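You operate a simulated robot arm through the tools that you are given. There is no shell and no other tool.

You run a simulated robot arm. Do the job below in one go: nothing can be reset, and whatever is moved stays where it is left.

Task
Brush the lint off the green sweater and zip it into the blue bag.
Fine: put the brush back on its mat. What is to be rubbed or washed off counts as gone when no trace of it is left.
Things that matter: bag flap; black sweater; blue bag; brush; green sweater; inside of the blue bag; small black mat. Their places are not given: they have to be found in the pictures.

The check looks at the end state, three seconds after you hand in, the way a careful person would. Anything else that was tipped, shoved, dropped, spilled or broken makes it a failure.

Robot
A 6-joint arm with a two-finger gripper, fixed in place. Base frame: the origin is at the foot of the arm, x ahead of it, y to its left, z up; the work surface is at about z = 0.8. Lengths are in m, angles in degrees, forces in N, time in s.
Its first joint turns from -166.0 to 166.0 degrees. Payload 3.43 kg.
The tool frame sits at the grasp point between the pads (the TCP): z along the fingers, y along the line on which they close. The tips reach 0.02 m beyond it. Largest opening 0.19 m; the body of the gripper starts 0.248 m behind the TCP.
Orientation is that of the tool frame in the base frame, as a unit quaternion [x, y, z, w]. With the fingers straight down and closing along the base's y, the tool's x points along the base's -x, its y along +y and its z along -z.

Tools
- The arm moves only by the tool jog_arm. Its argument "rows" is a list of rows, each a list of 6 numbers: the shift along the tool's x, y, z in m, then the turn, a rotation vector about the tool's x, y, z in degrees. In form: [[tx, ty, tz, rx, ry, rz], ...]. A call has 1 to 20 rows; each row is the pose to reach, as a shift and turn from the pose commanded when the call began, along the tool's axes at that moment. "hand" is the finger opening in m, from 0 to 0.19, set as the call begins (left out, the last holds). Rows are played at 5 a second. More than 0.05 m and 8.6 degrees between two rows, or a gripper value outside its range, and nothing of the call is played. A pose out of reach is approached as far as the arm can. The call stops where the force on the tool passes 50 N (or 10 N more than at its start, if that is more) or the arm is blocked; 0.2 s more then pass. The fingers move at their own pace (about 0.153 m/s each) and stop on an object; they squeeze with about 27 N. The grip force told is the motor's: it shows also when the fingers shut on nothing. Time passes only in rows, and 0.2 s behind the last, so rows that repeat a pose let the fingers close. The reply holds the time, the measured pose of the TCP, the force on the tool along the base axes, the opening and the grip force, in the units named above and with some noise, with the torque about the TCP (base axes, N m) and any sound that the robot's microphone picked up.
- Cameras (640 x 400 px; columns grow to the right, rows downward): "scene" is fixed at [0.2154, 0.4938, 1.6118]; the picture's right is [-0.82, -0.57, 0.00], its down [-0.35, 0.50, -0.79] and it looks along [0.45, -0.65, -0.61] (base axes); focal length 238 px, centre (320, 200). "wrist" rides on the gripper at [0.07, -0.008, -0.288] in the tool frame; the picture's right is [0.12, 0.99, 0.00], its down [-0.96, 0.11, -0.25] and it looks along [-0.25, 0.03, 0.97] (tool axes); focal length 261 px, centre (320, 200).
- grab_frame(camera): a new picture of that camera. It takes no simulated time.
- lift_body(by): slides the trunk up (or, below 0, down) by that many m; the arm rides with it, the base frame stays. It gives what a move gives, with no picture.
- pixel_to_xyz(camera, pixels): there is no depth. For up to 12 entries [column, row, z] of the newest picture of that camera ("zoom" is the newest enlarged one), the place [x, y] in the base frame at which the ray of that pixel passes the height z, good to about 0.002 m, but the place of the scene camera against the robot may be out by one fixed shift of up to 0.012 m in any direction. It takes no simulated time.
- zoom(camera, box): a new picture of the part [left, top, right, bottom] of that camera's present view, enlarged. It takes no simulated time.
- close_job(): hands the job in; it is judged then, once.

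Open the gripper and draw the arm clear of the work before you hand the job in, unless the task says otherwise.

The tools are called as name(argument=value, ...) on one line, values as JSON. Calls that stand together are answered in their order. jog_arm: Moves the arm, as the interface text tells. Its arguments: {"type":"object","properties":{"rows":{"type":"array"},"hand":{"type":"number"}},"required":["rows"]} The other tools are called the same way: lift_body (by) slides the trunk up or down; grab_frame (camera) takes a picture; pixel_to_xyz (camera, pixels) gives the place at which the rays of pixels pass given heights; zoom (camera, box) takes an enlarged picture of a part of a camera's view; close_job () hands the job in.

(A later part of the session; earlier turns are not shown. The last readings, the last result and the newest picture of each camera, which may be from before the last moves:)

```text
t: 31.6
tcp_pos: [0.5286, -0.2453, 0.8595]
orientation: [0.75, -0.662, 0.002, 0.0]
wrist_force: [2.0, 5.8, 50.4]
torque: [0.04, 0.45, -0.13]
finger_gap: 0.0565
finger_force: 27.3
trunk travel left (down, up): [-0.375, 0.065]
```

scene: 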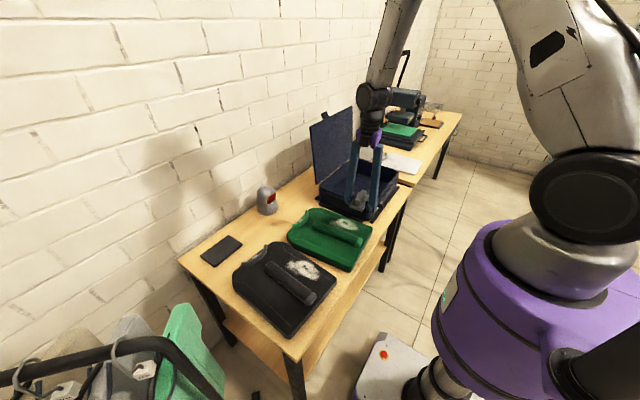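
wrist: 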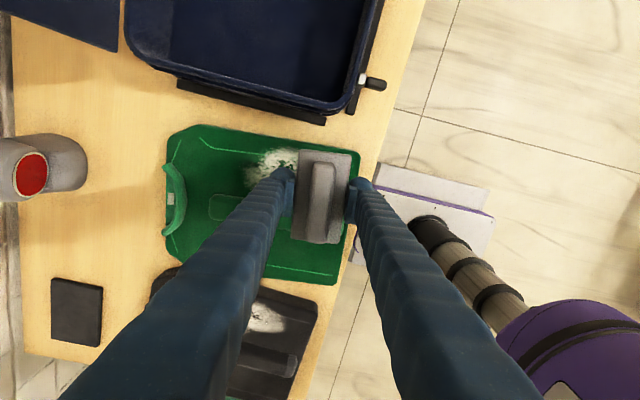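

Contact found: 50 N at z≈0.8595, so the surface is stiff. I back off 1.5 mm to get a light pressure and read the force.

jog_arm(rows=[[0, 0, -0.0015, 0, 0, 0], [0, 0, -0.0015, 0, 0, 0]])

zoom(camera="wrist", box=[200, 80, 420, 280])

```text
t: 32.2
tcp_pos: [0.5296, -0.2449, 0.8597]
orientation: [0.75, -0.662, 0.001, 0.001]
wrist_force: [4.6, 3.6, 36.1]
torque: [-0.17, -0.13, 0.01]
finger_gap: 0.0566
finger_force: 26.6
trunk travel left (down, up): [-0.375, 0.065]
```

```text
2.00 times, centred on (310, 180) of wrist
```

zoom: 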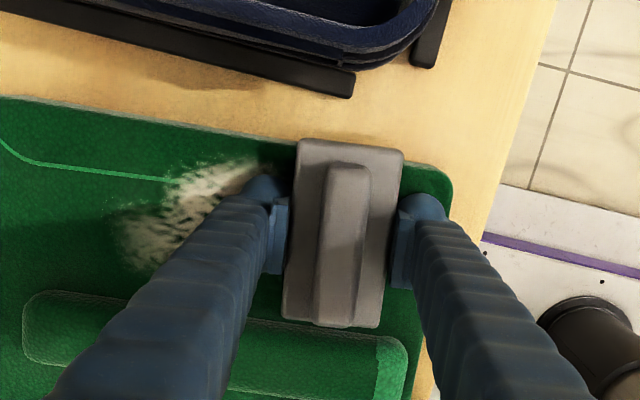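

Force is 36 N; I ease up another 1.2 mm and make the first stroke forward along the lane (tool -y, about 0.13 m) over the patch.

jog_arm(rows=[[0, 0, -0.0012, 0, 0, 0], [0, -0.015, -0.0012, 0, 0, 0], [0, -0.03, -0.0012, 0, 0, 0], [0, -0.045, -0.0012, 0, 0, 0], [0, -0.06, -0.0012, 0, 0, 0], [0, -0.075, -0.0012, 0, 0, 0], [0, -0.09, -0.0012, 0, 0, 0], [0, -0.105, -0.0012, 0, 0, 0], [0, -0.12, -0.0012, 0, 0, 0], [0, -0.135, -0.0012, 0, 0, 0], [0, -0.145, -0.0012, 0, 0, 0]])

zoom(camera="scene", box=[290, 170, 390, 260])

zoom(camera="wrist", box=[200, 80, 480, 280])

```text
t: 34.6
tcp_pos: [0.6733, -0.2279, 0.86]
orientation: [0.749, -0.663, 0.0, 0.0]
wrist_force: [-0.5, 0.4, 1.1]
torque: [0.0, -0.05, -0.04]
finger_gap: 0.0566
finger_force: 26.6
trunk travel left (down, up): [-0.375, 0.065]
```

```text
4.44 times, centred on (340, 215) of scene
```

zoom: 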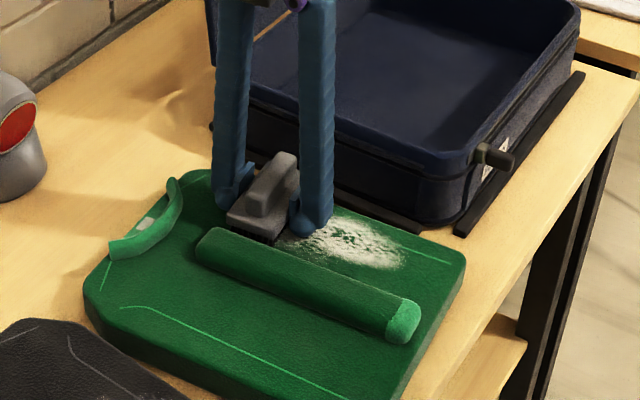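

```text
2.00 times, centred on (340, 180) of wrist
```

zoom: 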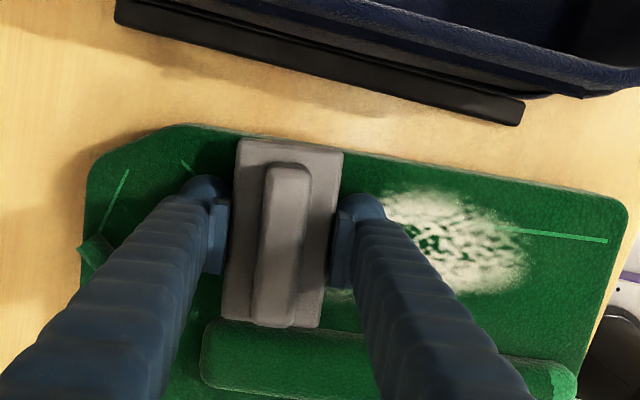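

The force at the end is only 1 N, so the stroke barely pressed, and the lint looks mostly unchanged. I press 1.3 mm deeper and stroke back.

jog_arm(rows=[[0, 0, 0.0013, 0, 0, 0], [0, 0, 0.0013, 0, 0, 0]])

jog_arm(rows=[[0, 0.012, 0, 0, 0, 0], [0, 0.024, 0, 0, 0, 0], [0, 0.036, 0, 0, 0, 0], [0, 0.048, 0, 0, 0, 0], [0, 0.06, 0, 0, 0, 0], [0, 0.072, 0, 0, 0, 0]])

jog_arm(rows=[[0, 0.012, 0, 0, 0, 0], [0, 0.024, 0, 0, 0, 0], [0, 0.036, 0, 0, 0, 0], [0, 0.048, 0, 0, 0, 0], [0, 0.06, 0, 0, 0, 0], [0, 0.073, 0, 0, 0, 0]])

zoom(camera="scene", box=[290, 170, 390, 260])

zoom(camera="wrist", box=[160, 80, 440, 280])

```text
t: 35.2
tcp_pos: [0.6735, -0.2276, 0.8582]
orientation: [0.75, -0.662, 0.0, -0.001]
wrist_force: [1.0, 3.3, 18.1]
torque: [-0.11, 0.1, -0.13]
finger_gap: 0.0568
finger_force: 27.1
trunk travel left (down, up): [-0.375, 0.065]
```

```text
t: 36.2
tcp_pos: [0.628, -0.2322, 0.8597]
orientation: [0.75, -0.662, 0.002, 0.0]
wrist_force: [-5.4, -1.3, 8.1]
torque: [0.03, 0.3, 0.01]
finger_gap: 0.0567
finger_force: 26.5
trunk travel left (down, up): [-0.375, 0.065]
stopped in row 4: the force on the tool passed its limit at 63 N (the readings are from after the stop); the commanded pose is now the measured one
```

```text
t: 37.6
tcp_pos: [0.5558, -0.2431, 0.86]
orientation: [0.749, -0.663, 0.001, 0.0]
wrist_force: [8.1, -1.3, 24.9]
torque: [0.03, 0.14, 0.03]
finger_gap: 0.0567
finger_force: 26.8
trunk travel left (down, up): [-0.375, 0.065]
```

```text
4.44 times, centred on (340, 215) of scene
```

zoom: 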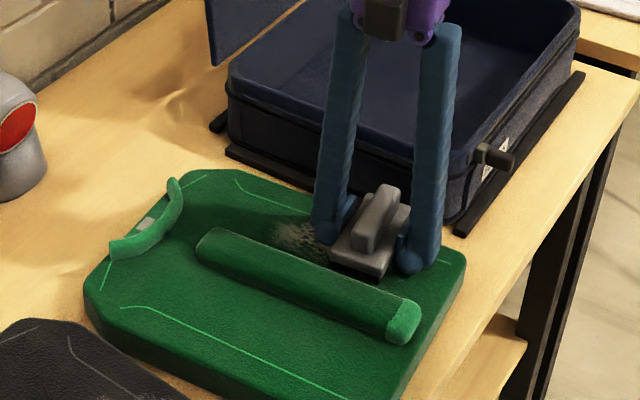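

```text
2.00 times, centred on (300, 180) of wrist
```

zoom: 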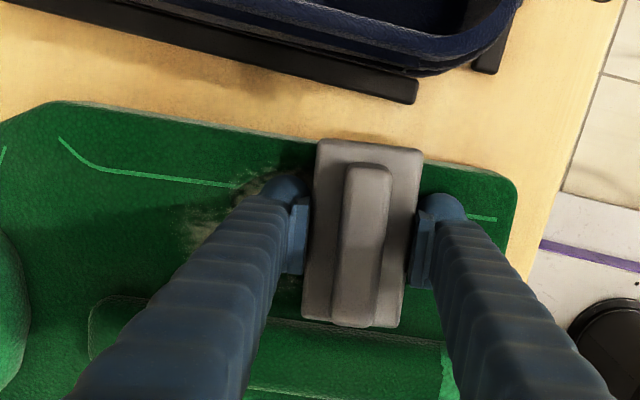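

The lint is fading under pressed strokes (about 25 N now). I continue: back to the near end, then forward again over the whole patch.

jog_arm(rows=[[0, 0.015, -0.0002, 0, 0, 0], [0, 0.03, -0.0002, 0, 0, 0], [0, 0.015, -0.0003, 0, 0, 0], [0, 0, -0.0003, 0, 0, 0], [0, -0.015, -0.0003, 0, 0, 0], [0, -0.03, -0.0003, 0, 0, 0], [0, -0.045, -0.0003, 0, 0, 0], [0, -0.06, -0.0003, 0, 0, 0], [0, -0.075, -0.0003, 0, 0, 0], [0, -0.09, -0.0003, 0, 0, 0], [0, -0.105, -0.0003, 0, 0, 0], [0, -0.115, -0.0003, 0, 0, 0]])

zoom(camera="scene", box=[290, 170, 390, 260])

zoom(camera="wrist", box=[200, 80, 480, 280])

```text
t: 37.9
tcp_pos: [0.5507, -0.2448, 0.8597]
orientation: [0.749, -0.663, 0.003, -0.002]
wrist_force: [0.3, 0.1, -0.7]
torque: [0.07, 0.0, 0.01]
finger_gap: 0.0567
finger_force: 26.9
trunk travel left (down, up): [-0.375, 0.065]
stopped in row 1: the force on the tool passed its limit at 51 N (the readings are from after the stop); the commanded pose is now the measured one
```

```text
4.44 times, centred on (340, 215) of scene
```

zoom: 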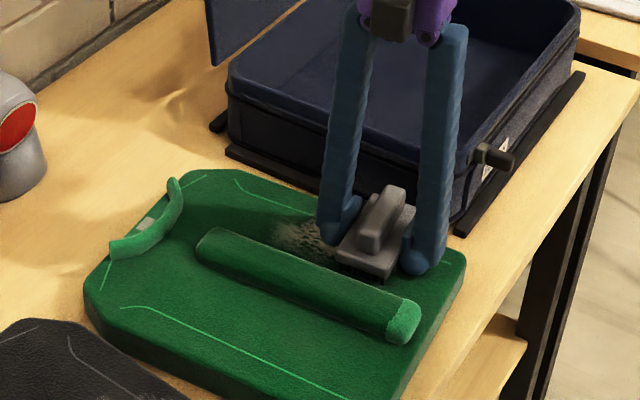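

```text
2.00 times, centred on (340, 180) of wrist
```

zoom: 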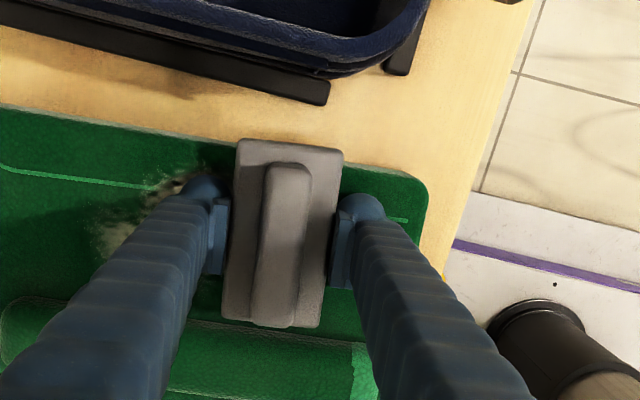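

A spike stopped the call; the command now rests at light contact. I press only 0.5 mm and stroke forward again.

jog_arm(rows=[[0, 0.01, 0.0003, 0, 0, 0], [0, 0.022, 0.0004, 0, 0, 0], [0, 0.01, 0.0005, 0, 0, 0], [0, -0.002, 0.0005, 0, 0, 0], [0, -0.014, 0.0005, 0, 0, 0], [0, -0.026, 0.0005, 0, 0, 0], [0, -0.038, 0.0005, 0, 0, 0], [0, -0.05, 0.0005, 0, 0, 0], [0, -0.062, 0.0005, 0, 0, 0], [0, -0.074, 0.0005, 0, 0, 0], [0, -0.086, 0.0005, 0, 0, 0], [0, -0.098, 0.0005, 0, 0, 0], [0, -0.11, 0.0005, 0, 0, 0], [0, -0.12, 0.0005, 0, 0, 0]])

zoom(camera="scene", box=[290, 170, 390, 260])

zoom(camera="wrist", box=[200, 80, 480, 280])

```text
t: 40.9
tcp_pos: [0.6717, -0.2291, 0.86]
orientation: [0.749, -0.662, 0.003, 0.0]
wrist_force: [0.1, 0.7, 0.2]
torque: [-0.02, 0.01, 0.0]
finger_gap: 0.0567
finger_force: 27.0
trunk travel left (down, up): [-0.375, 0.065]
```

```text
4.44 times, centred on (340, 215) of scene
```

zoom: 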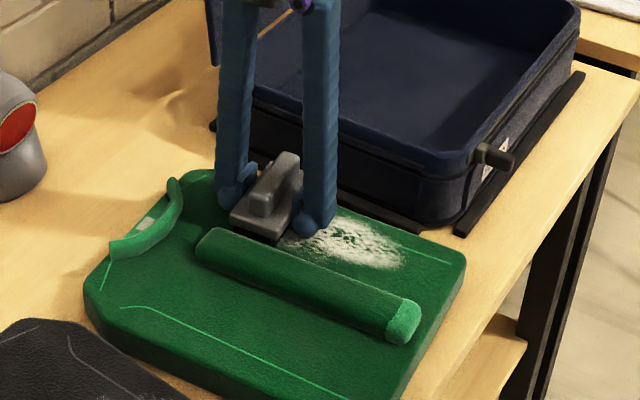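

```text
2.00 times, centred on (340, 180) of wrist
```

zoom: 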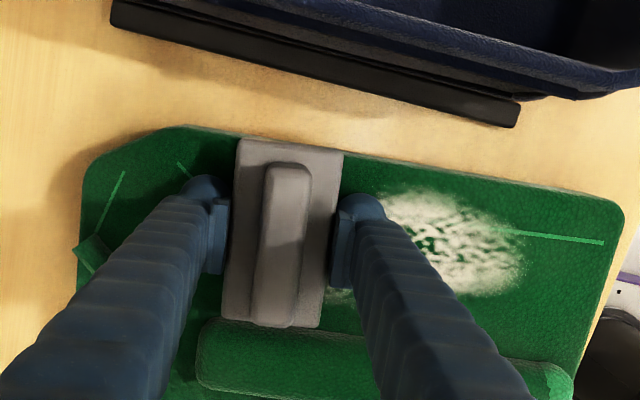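

The last stroke ended with nearly no force, and the patch looks only slightly thinner. I press 1.5 mm and go back slowly in 7 mm steps, rising slightly with the surface.

jog_arm(rows=[[0, 0.0, 0.001, 0, 0, 0], [0, 0.0, 0.0017, 0, 0, 0], [0, 0.007, 0.0016, 0, 0, 0], [0, 0.014, 0.0015, 0, 0, 0], [0, 0.021, 0.0014, 0, 0, 0], [0, 0.028, 0.0013, 0, 0, 0], [0, 0.035, 0.0012, 0, 0, 0], [0, 0.042, 0.0011, 0, 0, 0]])

zoom(camera="wrist", box=[200, 80, 480, 280])

```text
t: 42.7
tcp_pos: [0.6284, -0.2338, 0.8598]
orientation: [0.749, -0.663, 0.004, -0.001]
wrist_force: [17.1, -1.2, 37.9]
torque: [0.32, 1.14, -0.03]
finger_gap: 0.0567
finger_force: 27.1
trunk travel left (down, up): [-0.375, 0.065]
```

```text
2.00 times, centred on (340, 180) of wrist
```

zoom: 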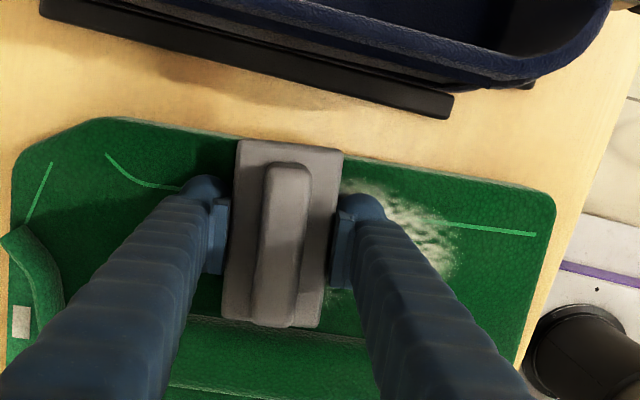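

Good pressure now (38 N down, 17 N friction). I continue slowly toward the near end with a touch less pressure.

jog_arm(rows=[[0, 0.007, -0.0004, 0, 0, 0], [0, 0.014, -0.0005, 0, 0, 0], [0, 0.021, -0.0005, 0, 0, 0], [0, 0.028, -0.0005, 0, 0, 0], [0, 0.035, -0.0005, 0, 0, 0], [0, 0.042, -0.0005, 0, 0, 0], [0, 0.049, -0.0005, 0, 0, 0], [0, 0.056, -0.0005, 0, 0, 0], [0, 0.063, -0.0005, 0, 0, 0], [0, 0.07, -0.0005, 0, 0, 0], [0, 0.077, -0.0005, 0, 0, 0], [0, 0.084, -0.0005, 0, 0, 0], [0, 0.091, -0.0005, 0, 0, 0], [0, 0.098, -0.0005, 0, 0, 0]])

zoom(camera="wrist", box=[160, 80, 440, 280])

zoom(camera="scene", box=[290, 170, 390, 260])

```text
t: 44.0
tcp_pos: [0.5922, -0.2377, 0.8596]
orientation: [0.749, -0.663, 0.003, 0.0]
wrist_force: [-2.6, 0.5, 7.2]
torque: [-0.03, 0.35, -0.06]
finger_gap: 0.0565
finger_force: 27.0
trunk travel left (down, up): [-0.375, 0.065]
stopped in row 6: the force on the tool passed its limit at 53 N (the readings are from after the stop); the commanded pose is now the measured one
```

```text
2.00 times, centred on (300, 180) of wrist
```

zoom: 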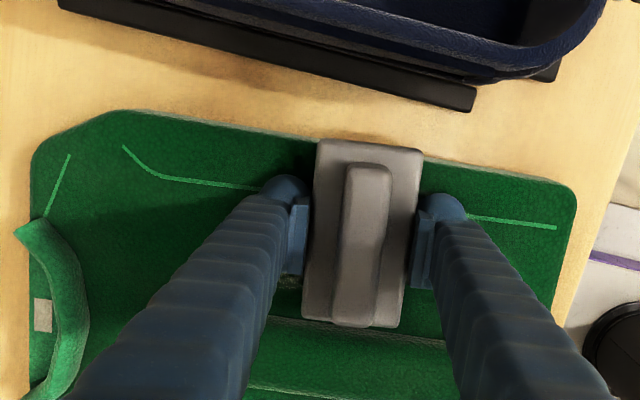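

```text
4.44 times, centred on (340, 215) of scene
```

zoom: 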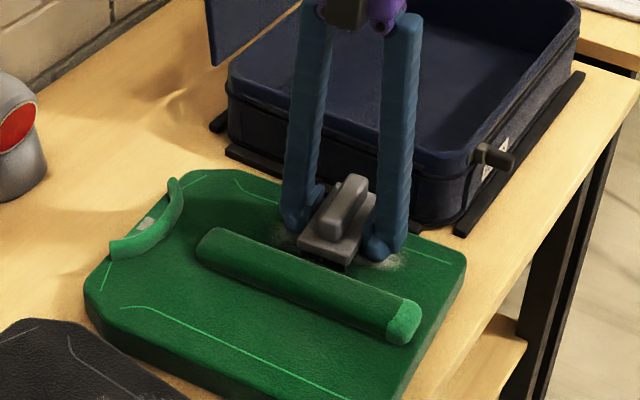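

Much of the lint is gone; remnants show near the ridge at wrist-zoom (285,285) and at the near end at scene-zoom (390,262). I press 0.5 mm and continue to the near end.

jog_arm(rows=[[0, 0.0, 0.0005, 0, 0, 0], [0, 0.007, 0.0006, 0, 0, 0], [0, 0.014, 0.0006, 0, 0, 0], [0, 0.021, 0.0006, 0, 0, 0], [0, 0.028, 0.0006, 0, 0, 0], [0, 0.035, 0.0006, 0, 0, 0], [0, 0.042, 0.0006, 0, 0, 0], [0, 0.049, 0.0006, 0, 0, 0], [0, 0.056, 0.0006, 0, 0, 0], [0, 0.063, 0.0006, 0, 0, 0], [0, 0.07, 0.0006, 0, 0, 0]])

zoom(camera="wrist", box=[160, 80, 440, 280])

zoom(camera="scene", box=[290, 170, 390, 260])

```text
t: 46.5
tcp_pos: [0.5217, -0.2472, 0.8582]
orientation: [0.749, -0.663, 0.003, -0.001]
wrist_force: [13.7, 1.1, 36.0]
torque: [0.32, 1.05, -0.08]
finger_gap: 0.0569
finger_force: 27.3
trunk travel left (down, up): [-0.375, 0.065]
```

```text
2.00 times, centred on (300, 180) of wrist
```

zoom: 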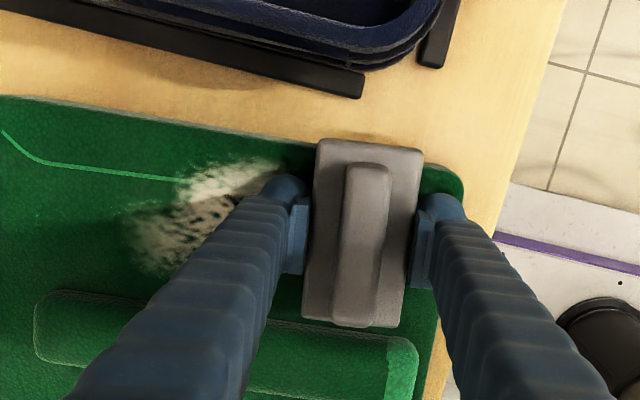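

```text
4.44 times, centred on (340, 215) of scene
```

zoom: 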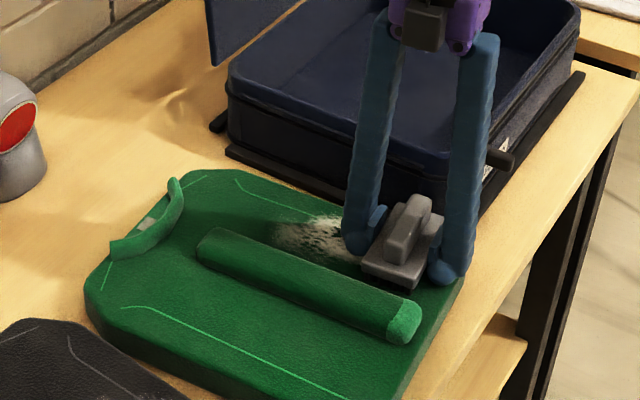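

The patch is still there when uncovered, so the strokes have removed little. I look closely at whether the bristles or the finger tips are touching the sweater.

zoom(camera="scene", box=[360, 205, 400, 240])

zoom(camera="scene", box=[340, 205, 380, 240])

```text
11.43 times, centred on (380, 222) of scene
```

zoom: 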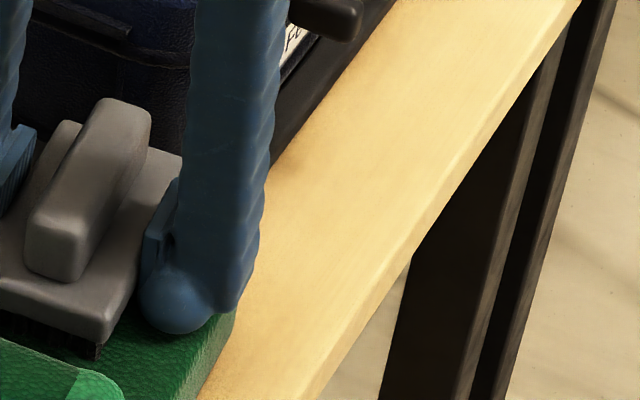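

```text
11.43 times, centred on (360, 222) of scene
```

zoom: 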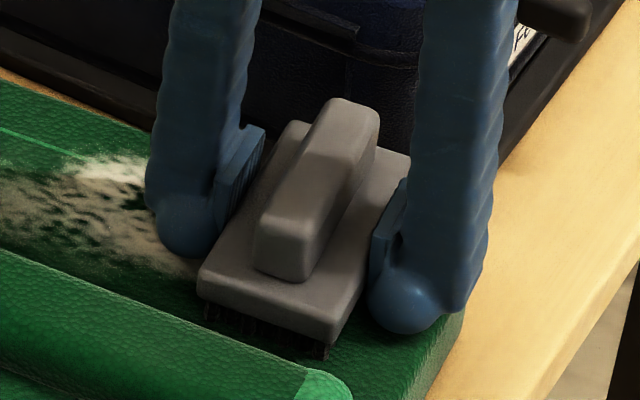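

I lift the brush clear by 0.1 m to compare the patch with the initial picture and to inspect the brush in the grip.

jog_arm(rows=[[0, 0, -0.02, 0, 0, 0], [0, 0, -0.05, 0, 0, 0], [0, 0, -0.1, 0, 0, 0], [0, 0, -0.15, 0, 0, 0], [0, 0, -0.15, 0, 0, 0]])

zoom(camera="scene", box=[280, 195, 380, 275])

zoom(camera="scene", box=[345, 150, 405, 205])

grab_frame(camera="wrist")

```text
t: 47.6
tcp_pos: [0.5223, -0.246, 1.0074]
orientation: [0.749, -0.662, 0.003, 0.0]
wrist_force: [1.0, -1.0, 0.0]
torque: [0.02, 0.01, 0.0]
finger_gap: 0.0568
finger_force: 27.4
trunk travel left (down, up): [-0.375, 0.065]
```

```text
5.00 times, centred on (330, 235) of scene
```

zoom: 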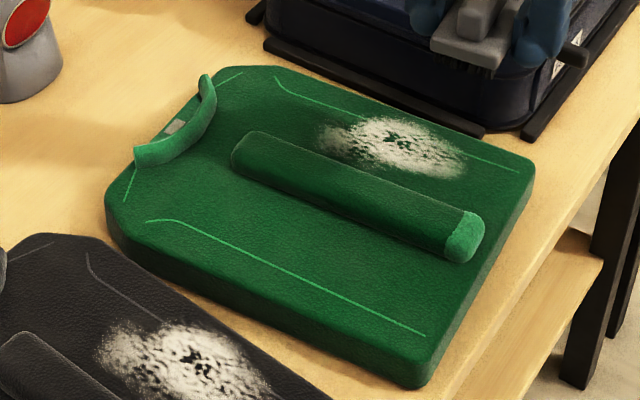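

```text
7.27 times, centred on (375, 178) of scene
```

zoom: 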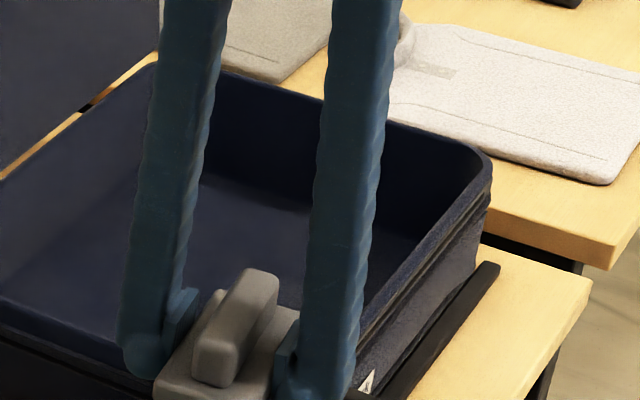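

```text
taken
```

wrist: 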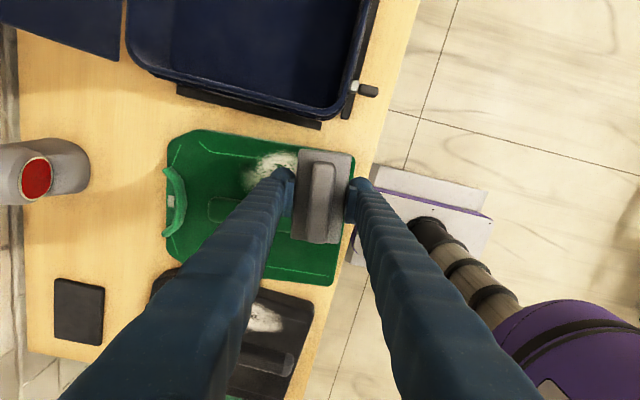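

The patch is only slightly thinner. I zoom in on the held brush to compare the bristle ends with the finger tips.

zoom(camera="scene", box=[350, 180, 400, 220])

```text
10.00 times, centred on (375, 200) of scene
```

zoom: 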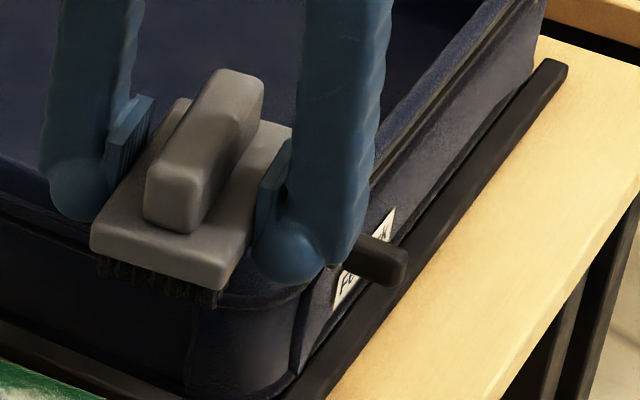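

The finger tips seem to reach as low as the bristles, so they probably carry the load. I compare the brush's position in the grip with the earlier wrist zoom (same box).

zoom(camera="wrist", box=[150, 110, 390, 300])

zoom(camera="wrist", box=[280, 130, 370, 260])

```text
2.11 times, centred on (270, 205) of wrist
```

zoom: 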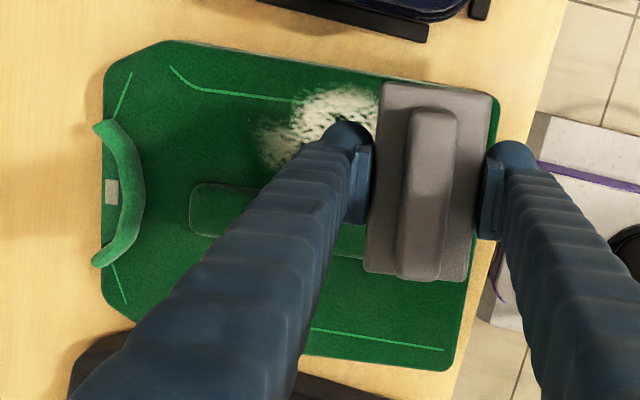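

```text
3.08 times, centred on (325, 195) of wrist
```

zoom: 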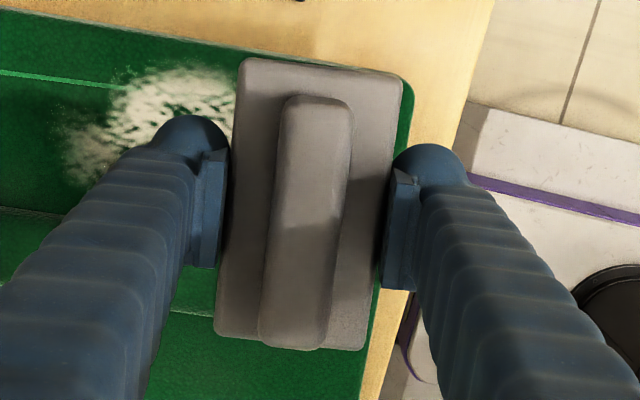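

The brush has not slipped; my grip was simply so low that the tips reach nearly as far down as the bristles. I set the brush down on the flat sweater here with light contact, to regrip it about 7 mm higher.

jog_arm(rows=[[0, 0, 0.04, 0, 0, 0], [0, 0, 0.08, 0, 0, 0], [0, 0, 0.12, 0, 0, 0], [0, 0, 0.14, 0, 0, 0], [0, 0, 0.146, 0, 0, 0], [0, 0, 0.1485, 0, 0, 0], [0, 0, 0.1485, 0, 0, 0]])

```text
t: 49.2
tcp_pos: [0.5233, -0.2476, 0.8588]
orientation: [0.749, -0.662, 0.004, -0.001]
wrist_force: [-0.1, -1.0, -0.9]
torque: [0.0, 0.0, -0.01]
finger_gap: 0.0569
finger_force: 27.2
trunk travel left (down, up): [-0.375, 0.065]
```

Not yet touching (force about -1 N). I go 1 mm further, then open to 0.075 to release.

jog_arm(rows=[[0, 0, 0.0006, 0, 0, 0], [0, 0, 0.0012, 0, 0, 0]])

jog_arm(hand=0.078, rows=[[0, 0, 0, 0, 0, 0], [0, 0, 0, 0, 0, 0], [0, 0, -0.003, 0, 0, 0], [0, 0, -0.006, 0, 0, 0], [0, 0, -0.008, 0, 0, 0], [0, 0, -0.008, 0, 0, 0]])

zoom(camera="wrist", box=[260, 110, 380, 260])

zoom(camera="scene", box=[345, 205, 395, 245])

```text
t: 49.9
tcp_pos: [0.5228, -0.2475, 0.8595]
orientation: [0.749, -0.663, 0.004, -0.002]
wrist_force: [0.9, 2.9, 13.2]
torque: [0.22, 0.51, -0.16]
finger_gap: 0.0567
finger_force: 27.1
trunk travel left (down, up): [-0.375, 0.065]
```

```text
t: 51.2
tcp_pos: [0.5223, -0.2486, 0.8663]
orientation: [0.749, -0.662, 0.004, 0.0]
wrist_force: [0.0, -0.4, -0.5]
torque: [0.0, -0.02, 0.05]
finger_gap: 0.0784
finger_force: 0.2
trunk travel left (down, up): [-0.375, 0.065]
```

```text
2.67 times, centred on (320, 185) of wrist
```

zoom: 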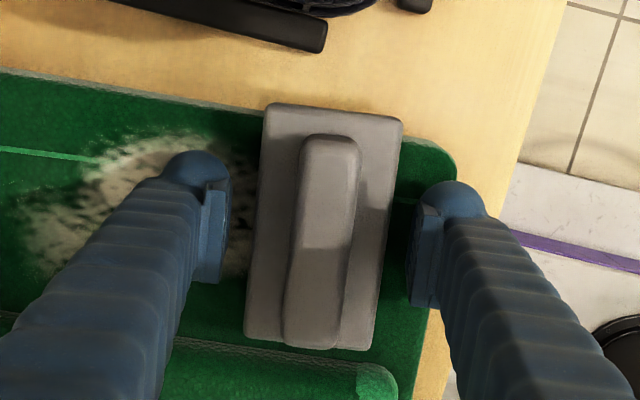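

```text
10.00 times, centred on (370, 225) of scene
```

zoom: 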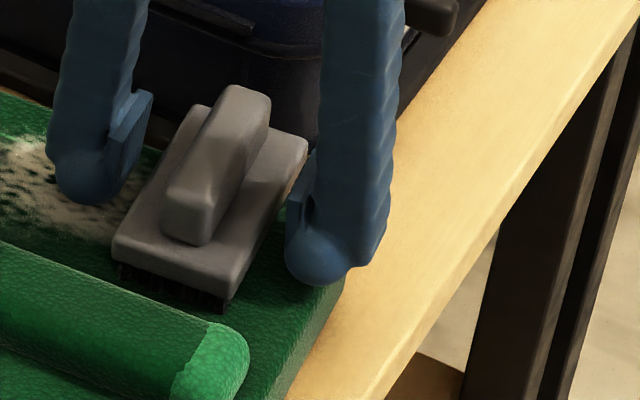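

The brush rests flat on the sweater. I close the fingers here, now about 8 mm higher on its body.

jog_arm(hand=0.0, rows=[[0, 0, 0, 0, 0, 0], [0, 0, 0, 0, 0, 0], [0, 0, 0, 0, 0, 0], [0, 0, 0, 0, 0, 0]])

jog_arm(rows=[[0, 0, -0.003, 0, 0, 0], [0, 0, -0.008, 0, 0, 0], [0, 0, -0.015, 0, 0, 0], [0, 0, -0.02, 0, 0, 0], [0, 0, -0.02, 0, 0, 0]])

zoom(camera="scene", box=[345, 195, 395, 235])

zoom(camera="wrist", box=[260, 110, 380, 260])

```text
t: 52.2
tcp_pos: [0.5228, -0.2472, 0.8668]
orientation: [0.749, -0.663, 0.004, -0.001]
wrist_force: [0.3, -0.4, 0.0]
torque: [-0.01, -0.01, 0.0]
finger_gap: 0.0568
finger_force: 26.9
trunk travel left (down, up): [-0.375, 0.065]
```

```text
t: 53.5
tcp_pos: [0.5219, -0.2474, 0.8867]
orientation: [0.749, -0.663, 0.002, -0.001]
wrist_force: [0.4, -0.8, -1.7]
torque: [0.0, -0.03, 0.01]
finger_gap: 0.0569
finger_force: 26.6
trunk travel left (down, up): [-0.375, 0.065]
```

```text
10.00 times, centred on (370, 215) of scene
```

zoom: 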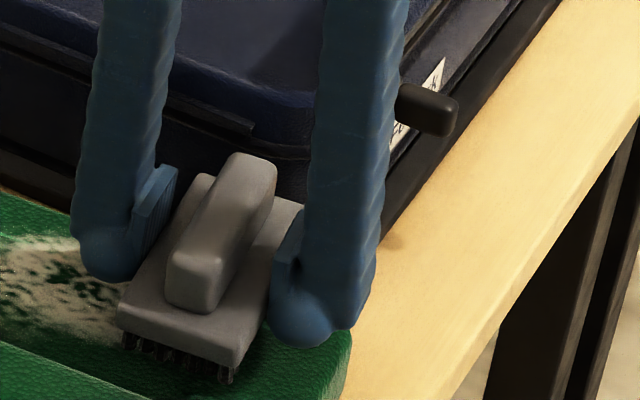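

```text
2.67 times, centred on (320, 185) of wrist
```

zoom: 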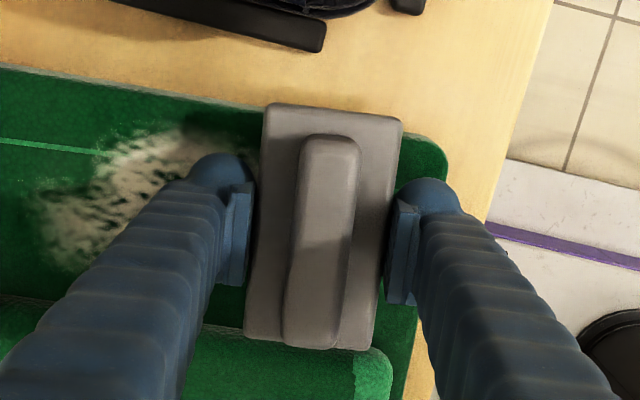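

The brush is held again (gap 0.0569, lifted free of the sweater). I lower it to light pressure and read the force.

jog_arm(rows=[[0, 0, 0.01, 0, 0, 0], [0, 0, 0.018, 0, 0, 0], [0, 0, 0.0205, 0, 0, 0], [0, 0, 0.0205, 0, 0, 0]])

```text
t: 54.5
tcp_pos: [0.522, -0.2473, 0.8666]
orientation: [0.75, -0.662, 0.003, -0.001]
wrist_force: [-1.4, -2.3, 5.5]
torque: [-0.01, 0.08, -0.04]
finger_gap: 0.0567
finger_force: 26.8
trunk travel left (down, up): [-0.375, 0.065]
```

Light contact of 5.5 N. I press 0.4 mm more and stroke forward along the lane in 12 mm steps.

jog_arm(rows=[[0, 0, 0.0004, 0, 0, 0], [0, -0.012, 0.0004, 0, 0, 0], [0, -0.024, 0.0004, 0, 0, 0], [0, -0.036, 0.0004, 0, 0, 0], [0, -0.048, 0.0004, 0, 0, 0], [0, -0.06, 0.0004, 0, 0, 0], [0, -0.072, 0.0004, 0, 0, 0], [0, -0.084, 0.0004, 0, 0, 0], [0, -0.096, 0.0004, 0, 0, 0], [0, -0.108, 0.0004, 0, 0, 0], [0, -0.12, 0.0004, 0, 0, 0], [0, -0.132, 0.0004, 0, 0, 0], [0, -0.144, 0.0004, 0, 0, 0]])

zoom(camera="scene", box=[290, 170, 390, 260])

zoom(camera="wrist", box=[200, 80, 480, 280])

```text
t: 57.2
tcp_pos: [0.6656, -0.23, 0.8664]
orientation: [0.749, -0.663, 0.003, -0.001]
wrist_force: [-2.3, -0.6, 2.9]
torque: [0.01, 0.05, 0.03]
finger_gap: 0.0569
finger_force: 27.3
trunk travel left (down, up): [-0.375, 0.065]
```

```text
4.44 times, centred on (340, 215) of scene
```

zoom: 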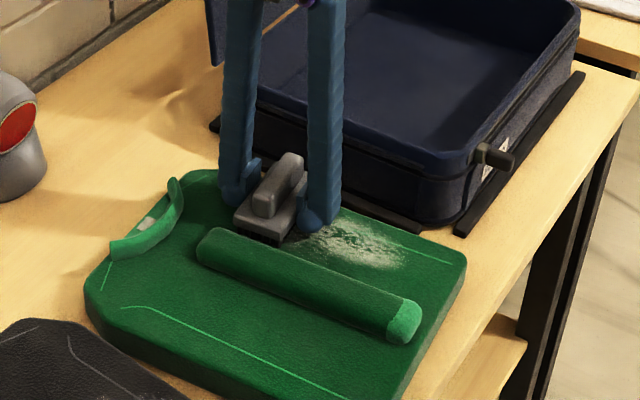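

```text
2.00 times, centred on (340, 180) of wrist
```

zoom: 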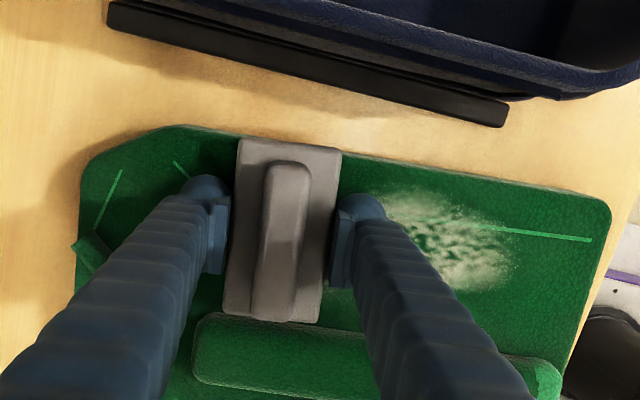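

This stroke visibly faded the lint. I repeat: back to the near end and forward again with the same light pressure.

jog_arm(rows=[[0, -0.008, 0.0003, 0, 0, 0], [0, 0.006, 0.0003, 0, 0, 0], [0, 0.02, 0.0003, 0, 0, 0], [0, 0.034, 0.0003, 0, 0, 0], [0, 0.048, 0.0003, 0, 0, 0], [0, 0.062, 0.0003, 0, 0, 0], [0, 0.076, 0.0003, 0, 0, 0], [0, 0.09, 0.0003, 0, 0, 0], [0, 0.104, 0.0003, 0, 0, 0], [0, 0.118, 0.0003, 0, 0, 0], [0, 0.132, 0.0003, 0, 0, 0], [0, 0.146, 0.0003, 0, 0, 0]])

zoom(camera="scene", box=[290, 170, 390, 260])

zoom(camera="wrist", box=[160, 80, 440, 280])

```text
t: 59.9
tcp_pos: [0.5217, -0.2474, 0.868]
orientation: [0.749, -0.663, 0.003, -0.001]
wrist_force: [7.3, -2.1, 23.8]
torque: [-0.02, -0.14, 0.06]
finger_gap: 0.0569
finger_force: 27.1
trunk travel left (down, up): [-0.375, 0.065]
```

```text
4.44 times, centred on (340, 215) of scene
```

zoom: 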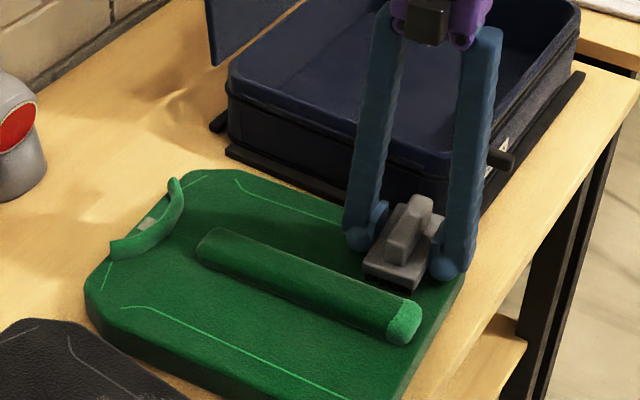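

```text
2.00 times, centred on (300, 180) of wrist
```

zoom: 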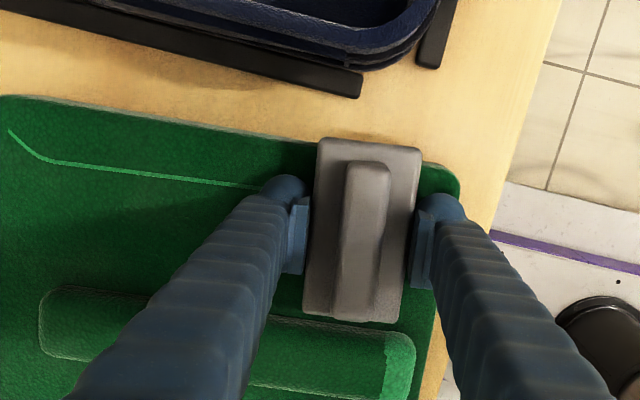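

The lint appears gone after the pressed return stroke. I make one more forward pass for thoroughness, then lift and inspect closely.

jog_arm(rows=[[0, 0.004, -0.0003, 0, 0, 0], [0, -0.008, -0.0003, 0, 0, 0], [0, -0.02, -0.0003, 0, 0, 0], [0, -0.034, -0.0003, 0, 0, 0], [0, -0.048, -0.0003, 0, 0, 0], [0, -0.062, -0.0003, 0, 0, 0], [0, -0.076, -0.0003, 0, 0, 0], [0, -0.09, -0.0003, 0, 0, 0], [0, -0.104, -0.0003, 0, 0, 0], [0, -0.118, -0.0003, 0, 0, 0], [0, -0.132, -0.0003, 0, 0, 0], [0, -0.146, -0.0003, 0, 0, 0], [0, -0.146, -0.02, 0, 0, 0], [0, -0.146, -0.06, 0, 0, 0], [0, -0.146, -0.1, 0, 0, 0], [0, -0.146, -0.15, 0, 0, 0], [0, -0.146, -0.15, 0, 0, 0]])

zoom(camera="scene", box=[280, 195, 380, 275])

zoom(camera="scene", box=[320, 205, 370, 245])

grab_frame(camera="wrist")

```text
t: 63.5
tcp_pos: [0.6672, -0.2285, 1.0154]
orientation: [0.749, -0.662, 0.002, 0.0]
wrist_force: [0.5, -0.5, -1.7]
torque: [-0.03, 0.05, 0.0]
finger_gap: 0.0568
finger_force: 26.9
trunk travel left (down, up): [-0.375, 0.065]
```

```text
5.00 times, centred on (330, 235) of scene
```

zoom: 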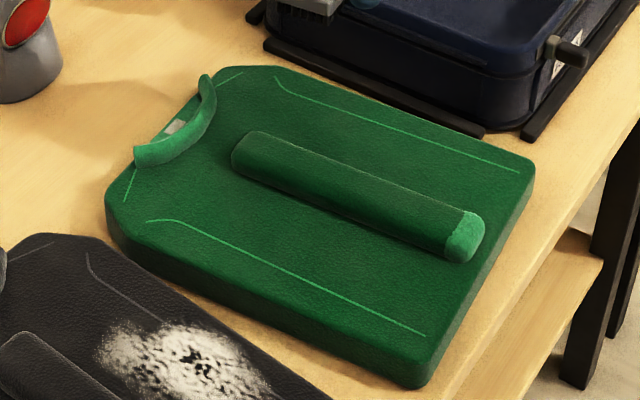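

```text
10.00 times, centred on (345, 225) of scene
```

zoom: 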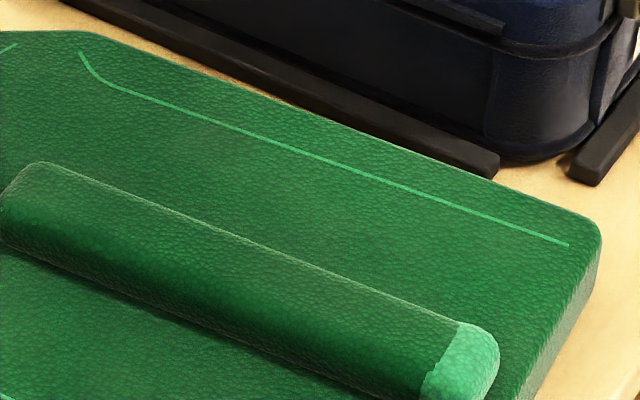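

```text
taken
```

wrist: 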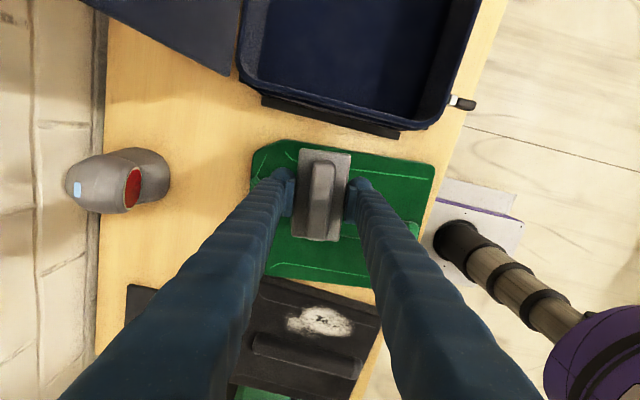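

The sweater is clean with no trace left. I carry the brush back above its mat (centre about (0.961, 0.182)), turning 7° so that its long side lies along y again.

jog_arm(rows=[[-0.031, -0.0281, 0, 0, 0, 0.6], [-0.062, -0.0563, 0, 0, 0, 1.2], [-0.093, -0.0844, 0, 0, 0, 1.75], [-0.124, -0.1126, 0, 0, 0, 2.3], [-0.155, -0.1407, 0, 0, 0, 2.9], [-0.186, -0.1689, 0, 0, 0, 3.5], [-0.217, -0.197, 0, 0, 0, 4.1], [-0.248, -0.2251, 0, 0, 0, 4.7], [-0.279, -0.2533, 0, 0, 0, 5.3], [-0.31, -0.2814, 0, 0, 0, 5.9], [-0.341, -0.3096, 0, 0, 0, 6.5], [-0.3721, -0.3377, 0, 0, 0, 7.05], [-0.3721, -0.3377, 0.04, 0, 0, 7.05], [-0.3721, -0.3377, 0.08, 0, 0, 7.05], [-0.3721, -0.3377, 0.11, 0, 0, 7.05], [-0.3721, -0.3377, 0.13, 0, 0, 7.05], [-0.3721, -0.3377, 0.13, 0, 0, 7.05]])

grab_frame(camera="wrist")

zoom(camera="scene", box=[190, 210, 260, 275])

zoom(camera="wrist", box=[250, 100, 390, 270])

```text
t: 67.0
tcp_pos: [0.956, 0.1819, 0.8885]
orientation: [0.708, -0.707, 0.003, 0.0]
wrist_force: [0.0, 0.0, -0.1]
torque: [0.03, -0.02, 0.01]
finger_gap: 0.0569
finger_force: 26.6
trunk travel left (down, up): [-0.375, 0.065]
```

```text
taken
```

wrist: 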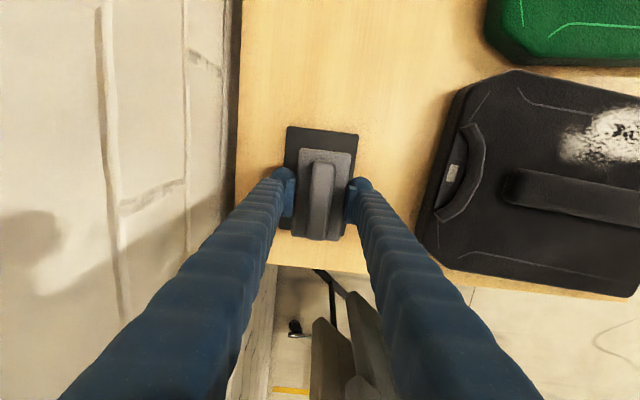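

```text
6.15 times, centred on (225, 242) of scene
```

zoom: 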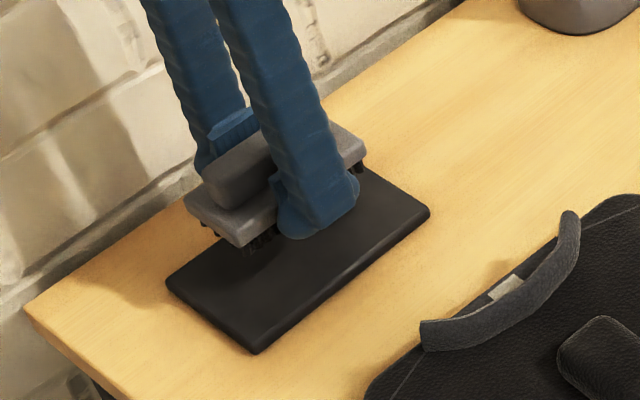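

```text
2.35 times, centred on (320, 185) of wrist
```

zoom: 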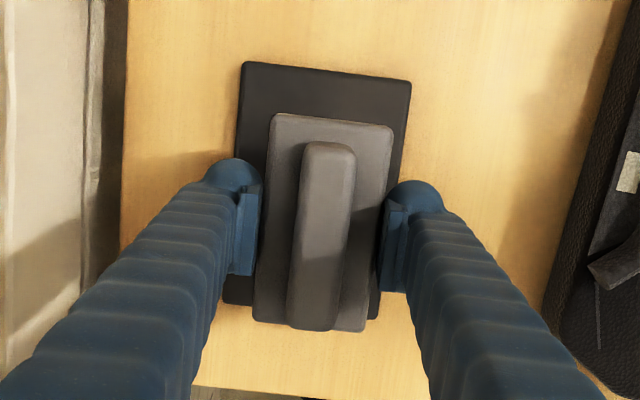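

The brush centre is at about (0.955, 0.180) over the mat; I shift 4 mm in x and 2 mm in y and lower to just above the expected contact (TCP z≈0.842).

jog_arm(rows=[[-0.002, -0.004, 0.0, 0, 0, 0], [-0.002, -0.004, 0.015, 0, 0, 0], [-0.002, -0.004, 0.03, 0, 0, 0], [-0.002, -0.004, 0.04, 0, 0, 0], [-0.002, -0.004, 0.045, 0, 0, 0], [-0.002, -0.004, 0.045, 0, 0, 0]])

```text
t: 68.5
tcp_pos: [0.9596, 0.1837, 0.8425]
orientation: [0.707, -0.707, 0.003, 0.0]
wrist_force: [0.3, 0.7, -0.8]
torque: [0.0, 0.0, 0.01]
finger_gap: 0.0565
finger_force: 26.8
trunk travel left (down, up): [-0.375, 0.065]
```

No contact yet at z=0.8425. I lower in 1 mm steps.

jog_arm(rows=[[0, 0, 0.001, 0, 0, 0], [0, 0, 0.002, 0, 0, 0], [0, 0, 0.002, 0, 0, 0]])

zoom(camera="scene", box=[190, 220, 260, 275])

```text
t: 69.2
tcp_pos: [0.9584, 0.184, 0.8393]
orientation: [0.707, -0.707, 0.003, -0.001]
wrist_force: [0.4, -0.5, -0.5]
torque: [0.01, -0.02, 0.01]
finger_gap: 0.0569
finger_force: 27.3
trunk travel left (down, up): [-0.375, 0.065]
```

```text
7.27 times, centred on (225, 248) of scene
```

zoom: 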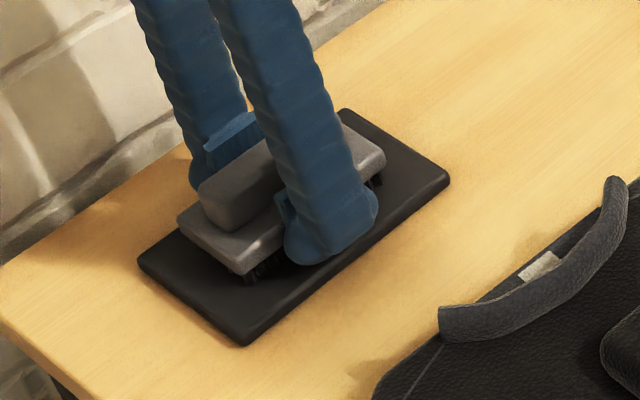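

Still free at z=0.8393. I continue down 1 mm at a time, up to 3 mm.

jog_arm(rows=[[0, 0, 0.001, 0, 0, 0], [0, 0, 0.002, 0, 0, 0], [0, 0, 0.002, 0, 0, 0]])

```text
t: 70.0
tcp_pos: [0.9593, 0.1841, 0.8385]
orientation: [-0.707, 0.707, -0.002, 0.001]
wrist_force: [-1.2, 0.0, 2.1]
torque: [-0.03, 0.11, 0.0]
finger_gap: 0.0569
finger_force: 27.1
trunk travel left (down, up): [-0.375, 0.065]
```

Contact starts (2 N at 0.8385). I open the fingers to 0.085 to release, then rise straight up.

jog_arm(hand=0.085, rows=[[0, 0, 0, 0, 0, 0], [0, 0, 0, 0, 0, 0], [0, 0, -0.02, 0, 0, 0], [0, 0, -0.06, 0, 0, 0], [0, 0, -0.1, 0, 0, 0], [0, 0, -0.15, 0, 0, 0], [0, 0, -0.15, 0, 0, 0]])

zoom(camera="scene", box=[190, 220, 260, 275])

zoom(camera="wrist", box=[250, 100, 390, 270])

```text
t: 71.7
tcp_pos: [0.959, 0.1808, 0.9874]
orientation: [-0.707, 0.707, -0.003, 0.0]
wrist_force: [0.5, 0.9, -0.2]
torque: [-0.02, 0.01, -0.01]
finger_gap: 0.085
finger_force: 0.0
trunk travel left (down, up): [-0.375, 0.065]
```

```text
7.27 times, centred on (225, 248) of scene
```

zoom: 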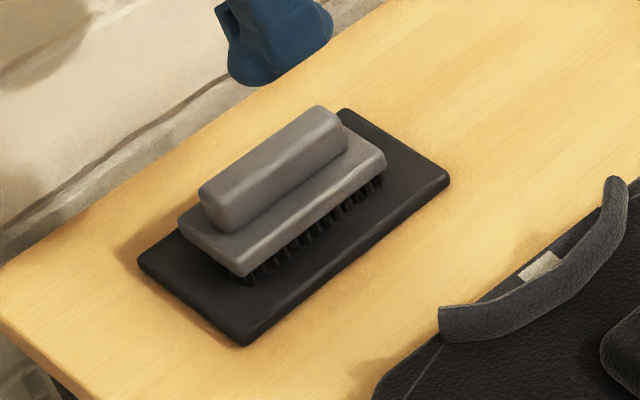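

```text
2.35 times, centred on (320, 185) of wrist
```

zoom: 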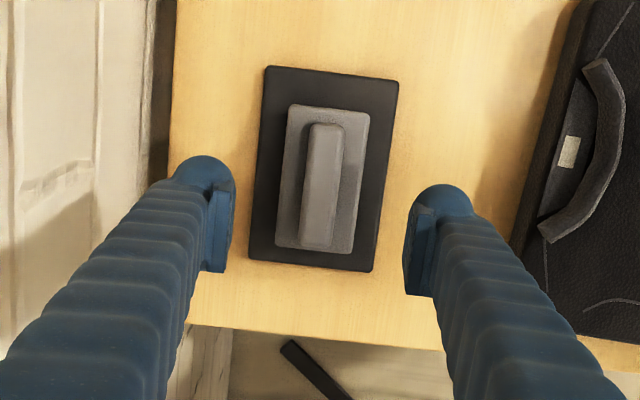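

The brush stands on its mat as before. I now move over the bag, turning back to neutral, to look at it from above.

jog_arm(hand=0.19, rows=[[0.0, 0.01, -0.045, 0, 0, 0], [0.035, 0.03, -0.07, 0, 0, 5], [0.075, 0.052, -0.085, 0, 0, 10], [0.115, 0.075, -0.1, 0, 0, 15], [0.155, 0.098, -0.115, 0, 0, 20], [0.195, 0.12, -0.13, 0, 0, 25], [0.235, 0.144, -0.145, 0, 0, 30], [0.275, 0.167, -0.16, 0, 0, 35], [0.315, 0.19, -0.175, 0, 0, 40], [0.355, 0.213, -0.19, 0, 0, 45], [0.395, 0.236, -0.205, 0, 0, 50], [0.435, 0.259, -0.22, 0, 0, 55], [0.475, 0.282, -0.235, 0, 0, 60], [0.515, 0.305, -0.25, 0, 0, 65], [0.555, 0.328, -0.265, 0, 0, 70], [0.595, 0.35, -0.28, 0, 0, 76], [0.635, 0.372, -0.29, 0, 0, 82], [0.67, 0.393, -0.3, 0, 0, 87], [0.7, 0.41, -0.31, 0, 0, 90], [0.7, 0.41, -0.31, 0, 0, 90]])

grab_frame(camera="wrist")

grab_frame(camera="scene")

```text
t: 75.8
tcp_pos: [0.5469, -0.516, 1.2972]
orientation: [0.001, 1.0, -0.002, 0.003]
wrist_force: [0.6, 0.3, 0.2]
torque: [-0.02, 0.03, 0.01]
finger_gap: 0.1901
finger_force: 0.0
trunk travel left (down, up): [-0.375, 0.065]
```

```text
taken
```

wrist: 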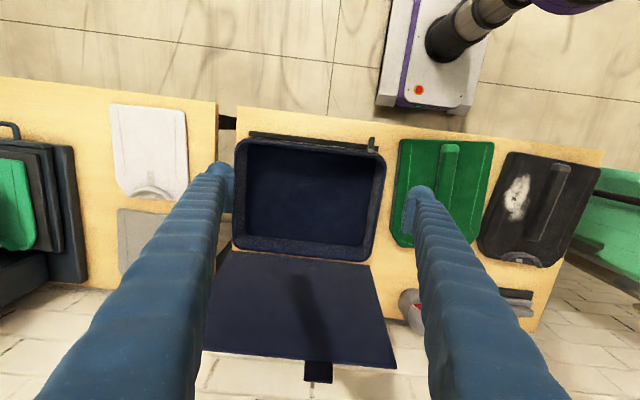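

```text
taken
```

scene: 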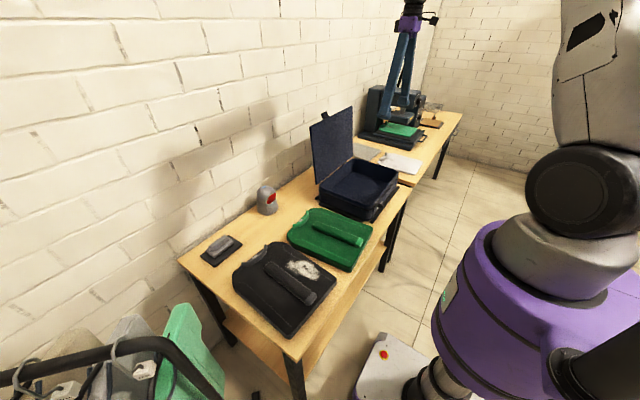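

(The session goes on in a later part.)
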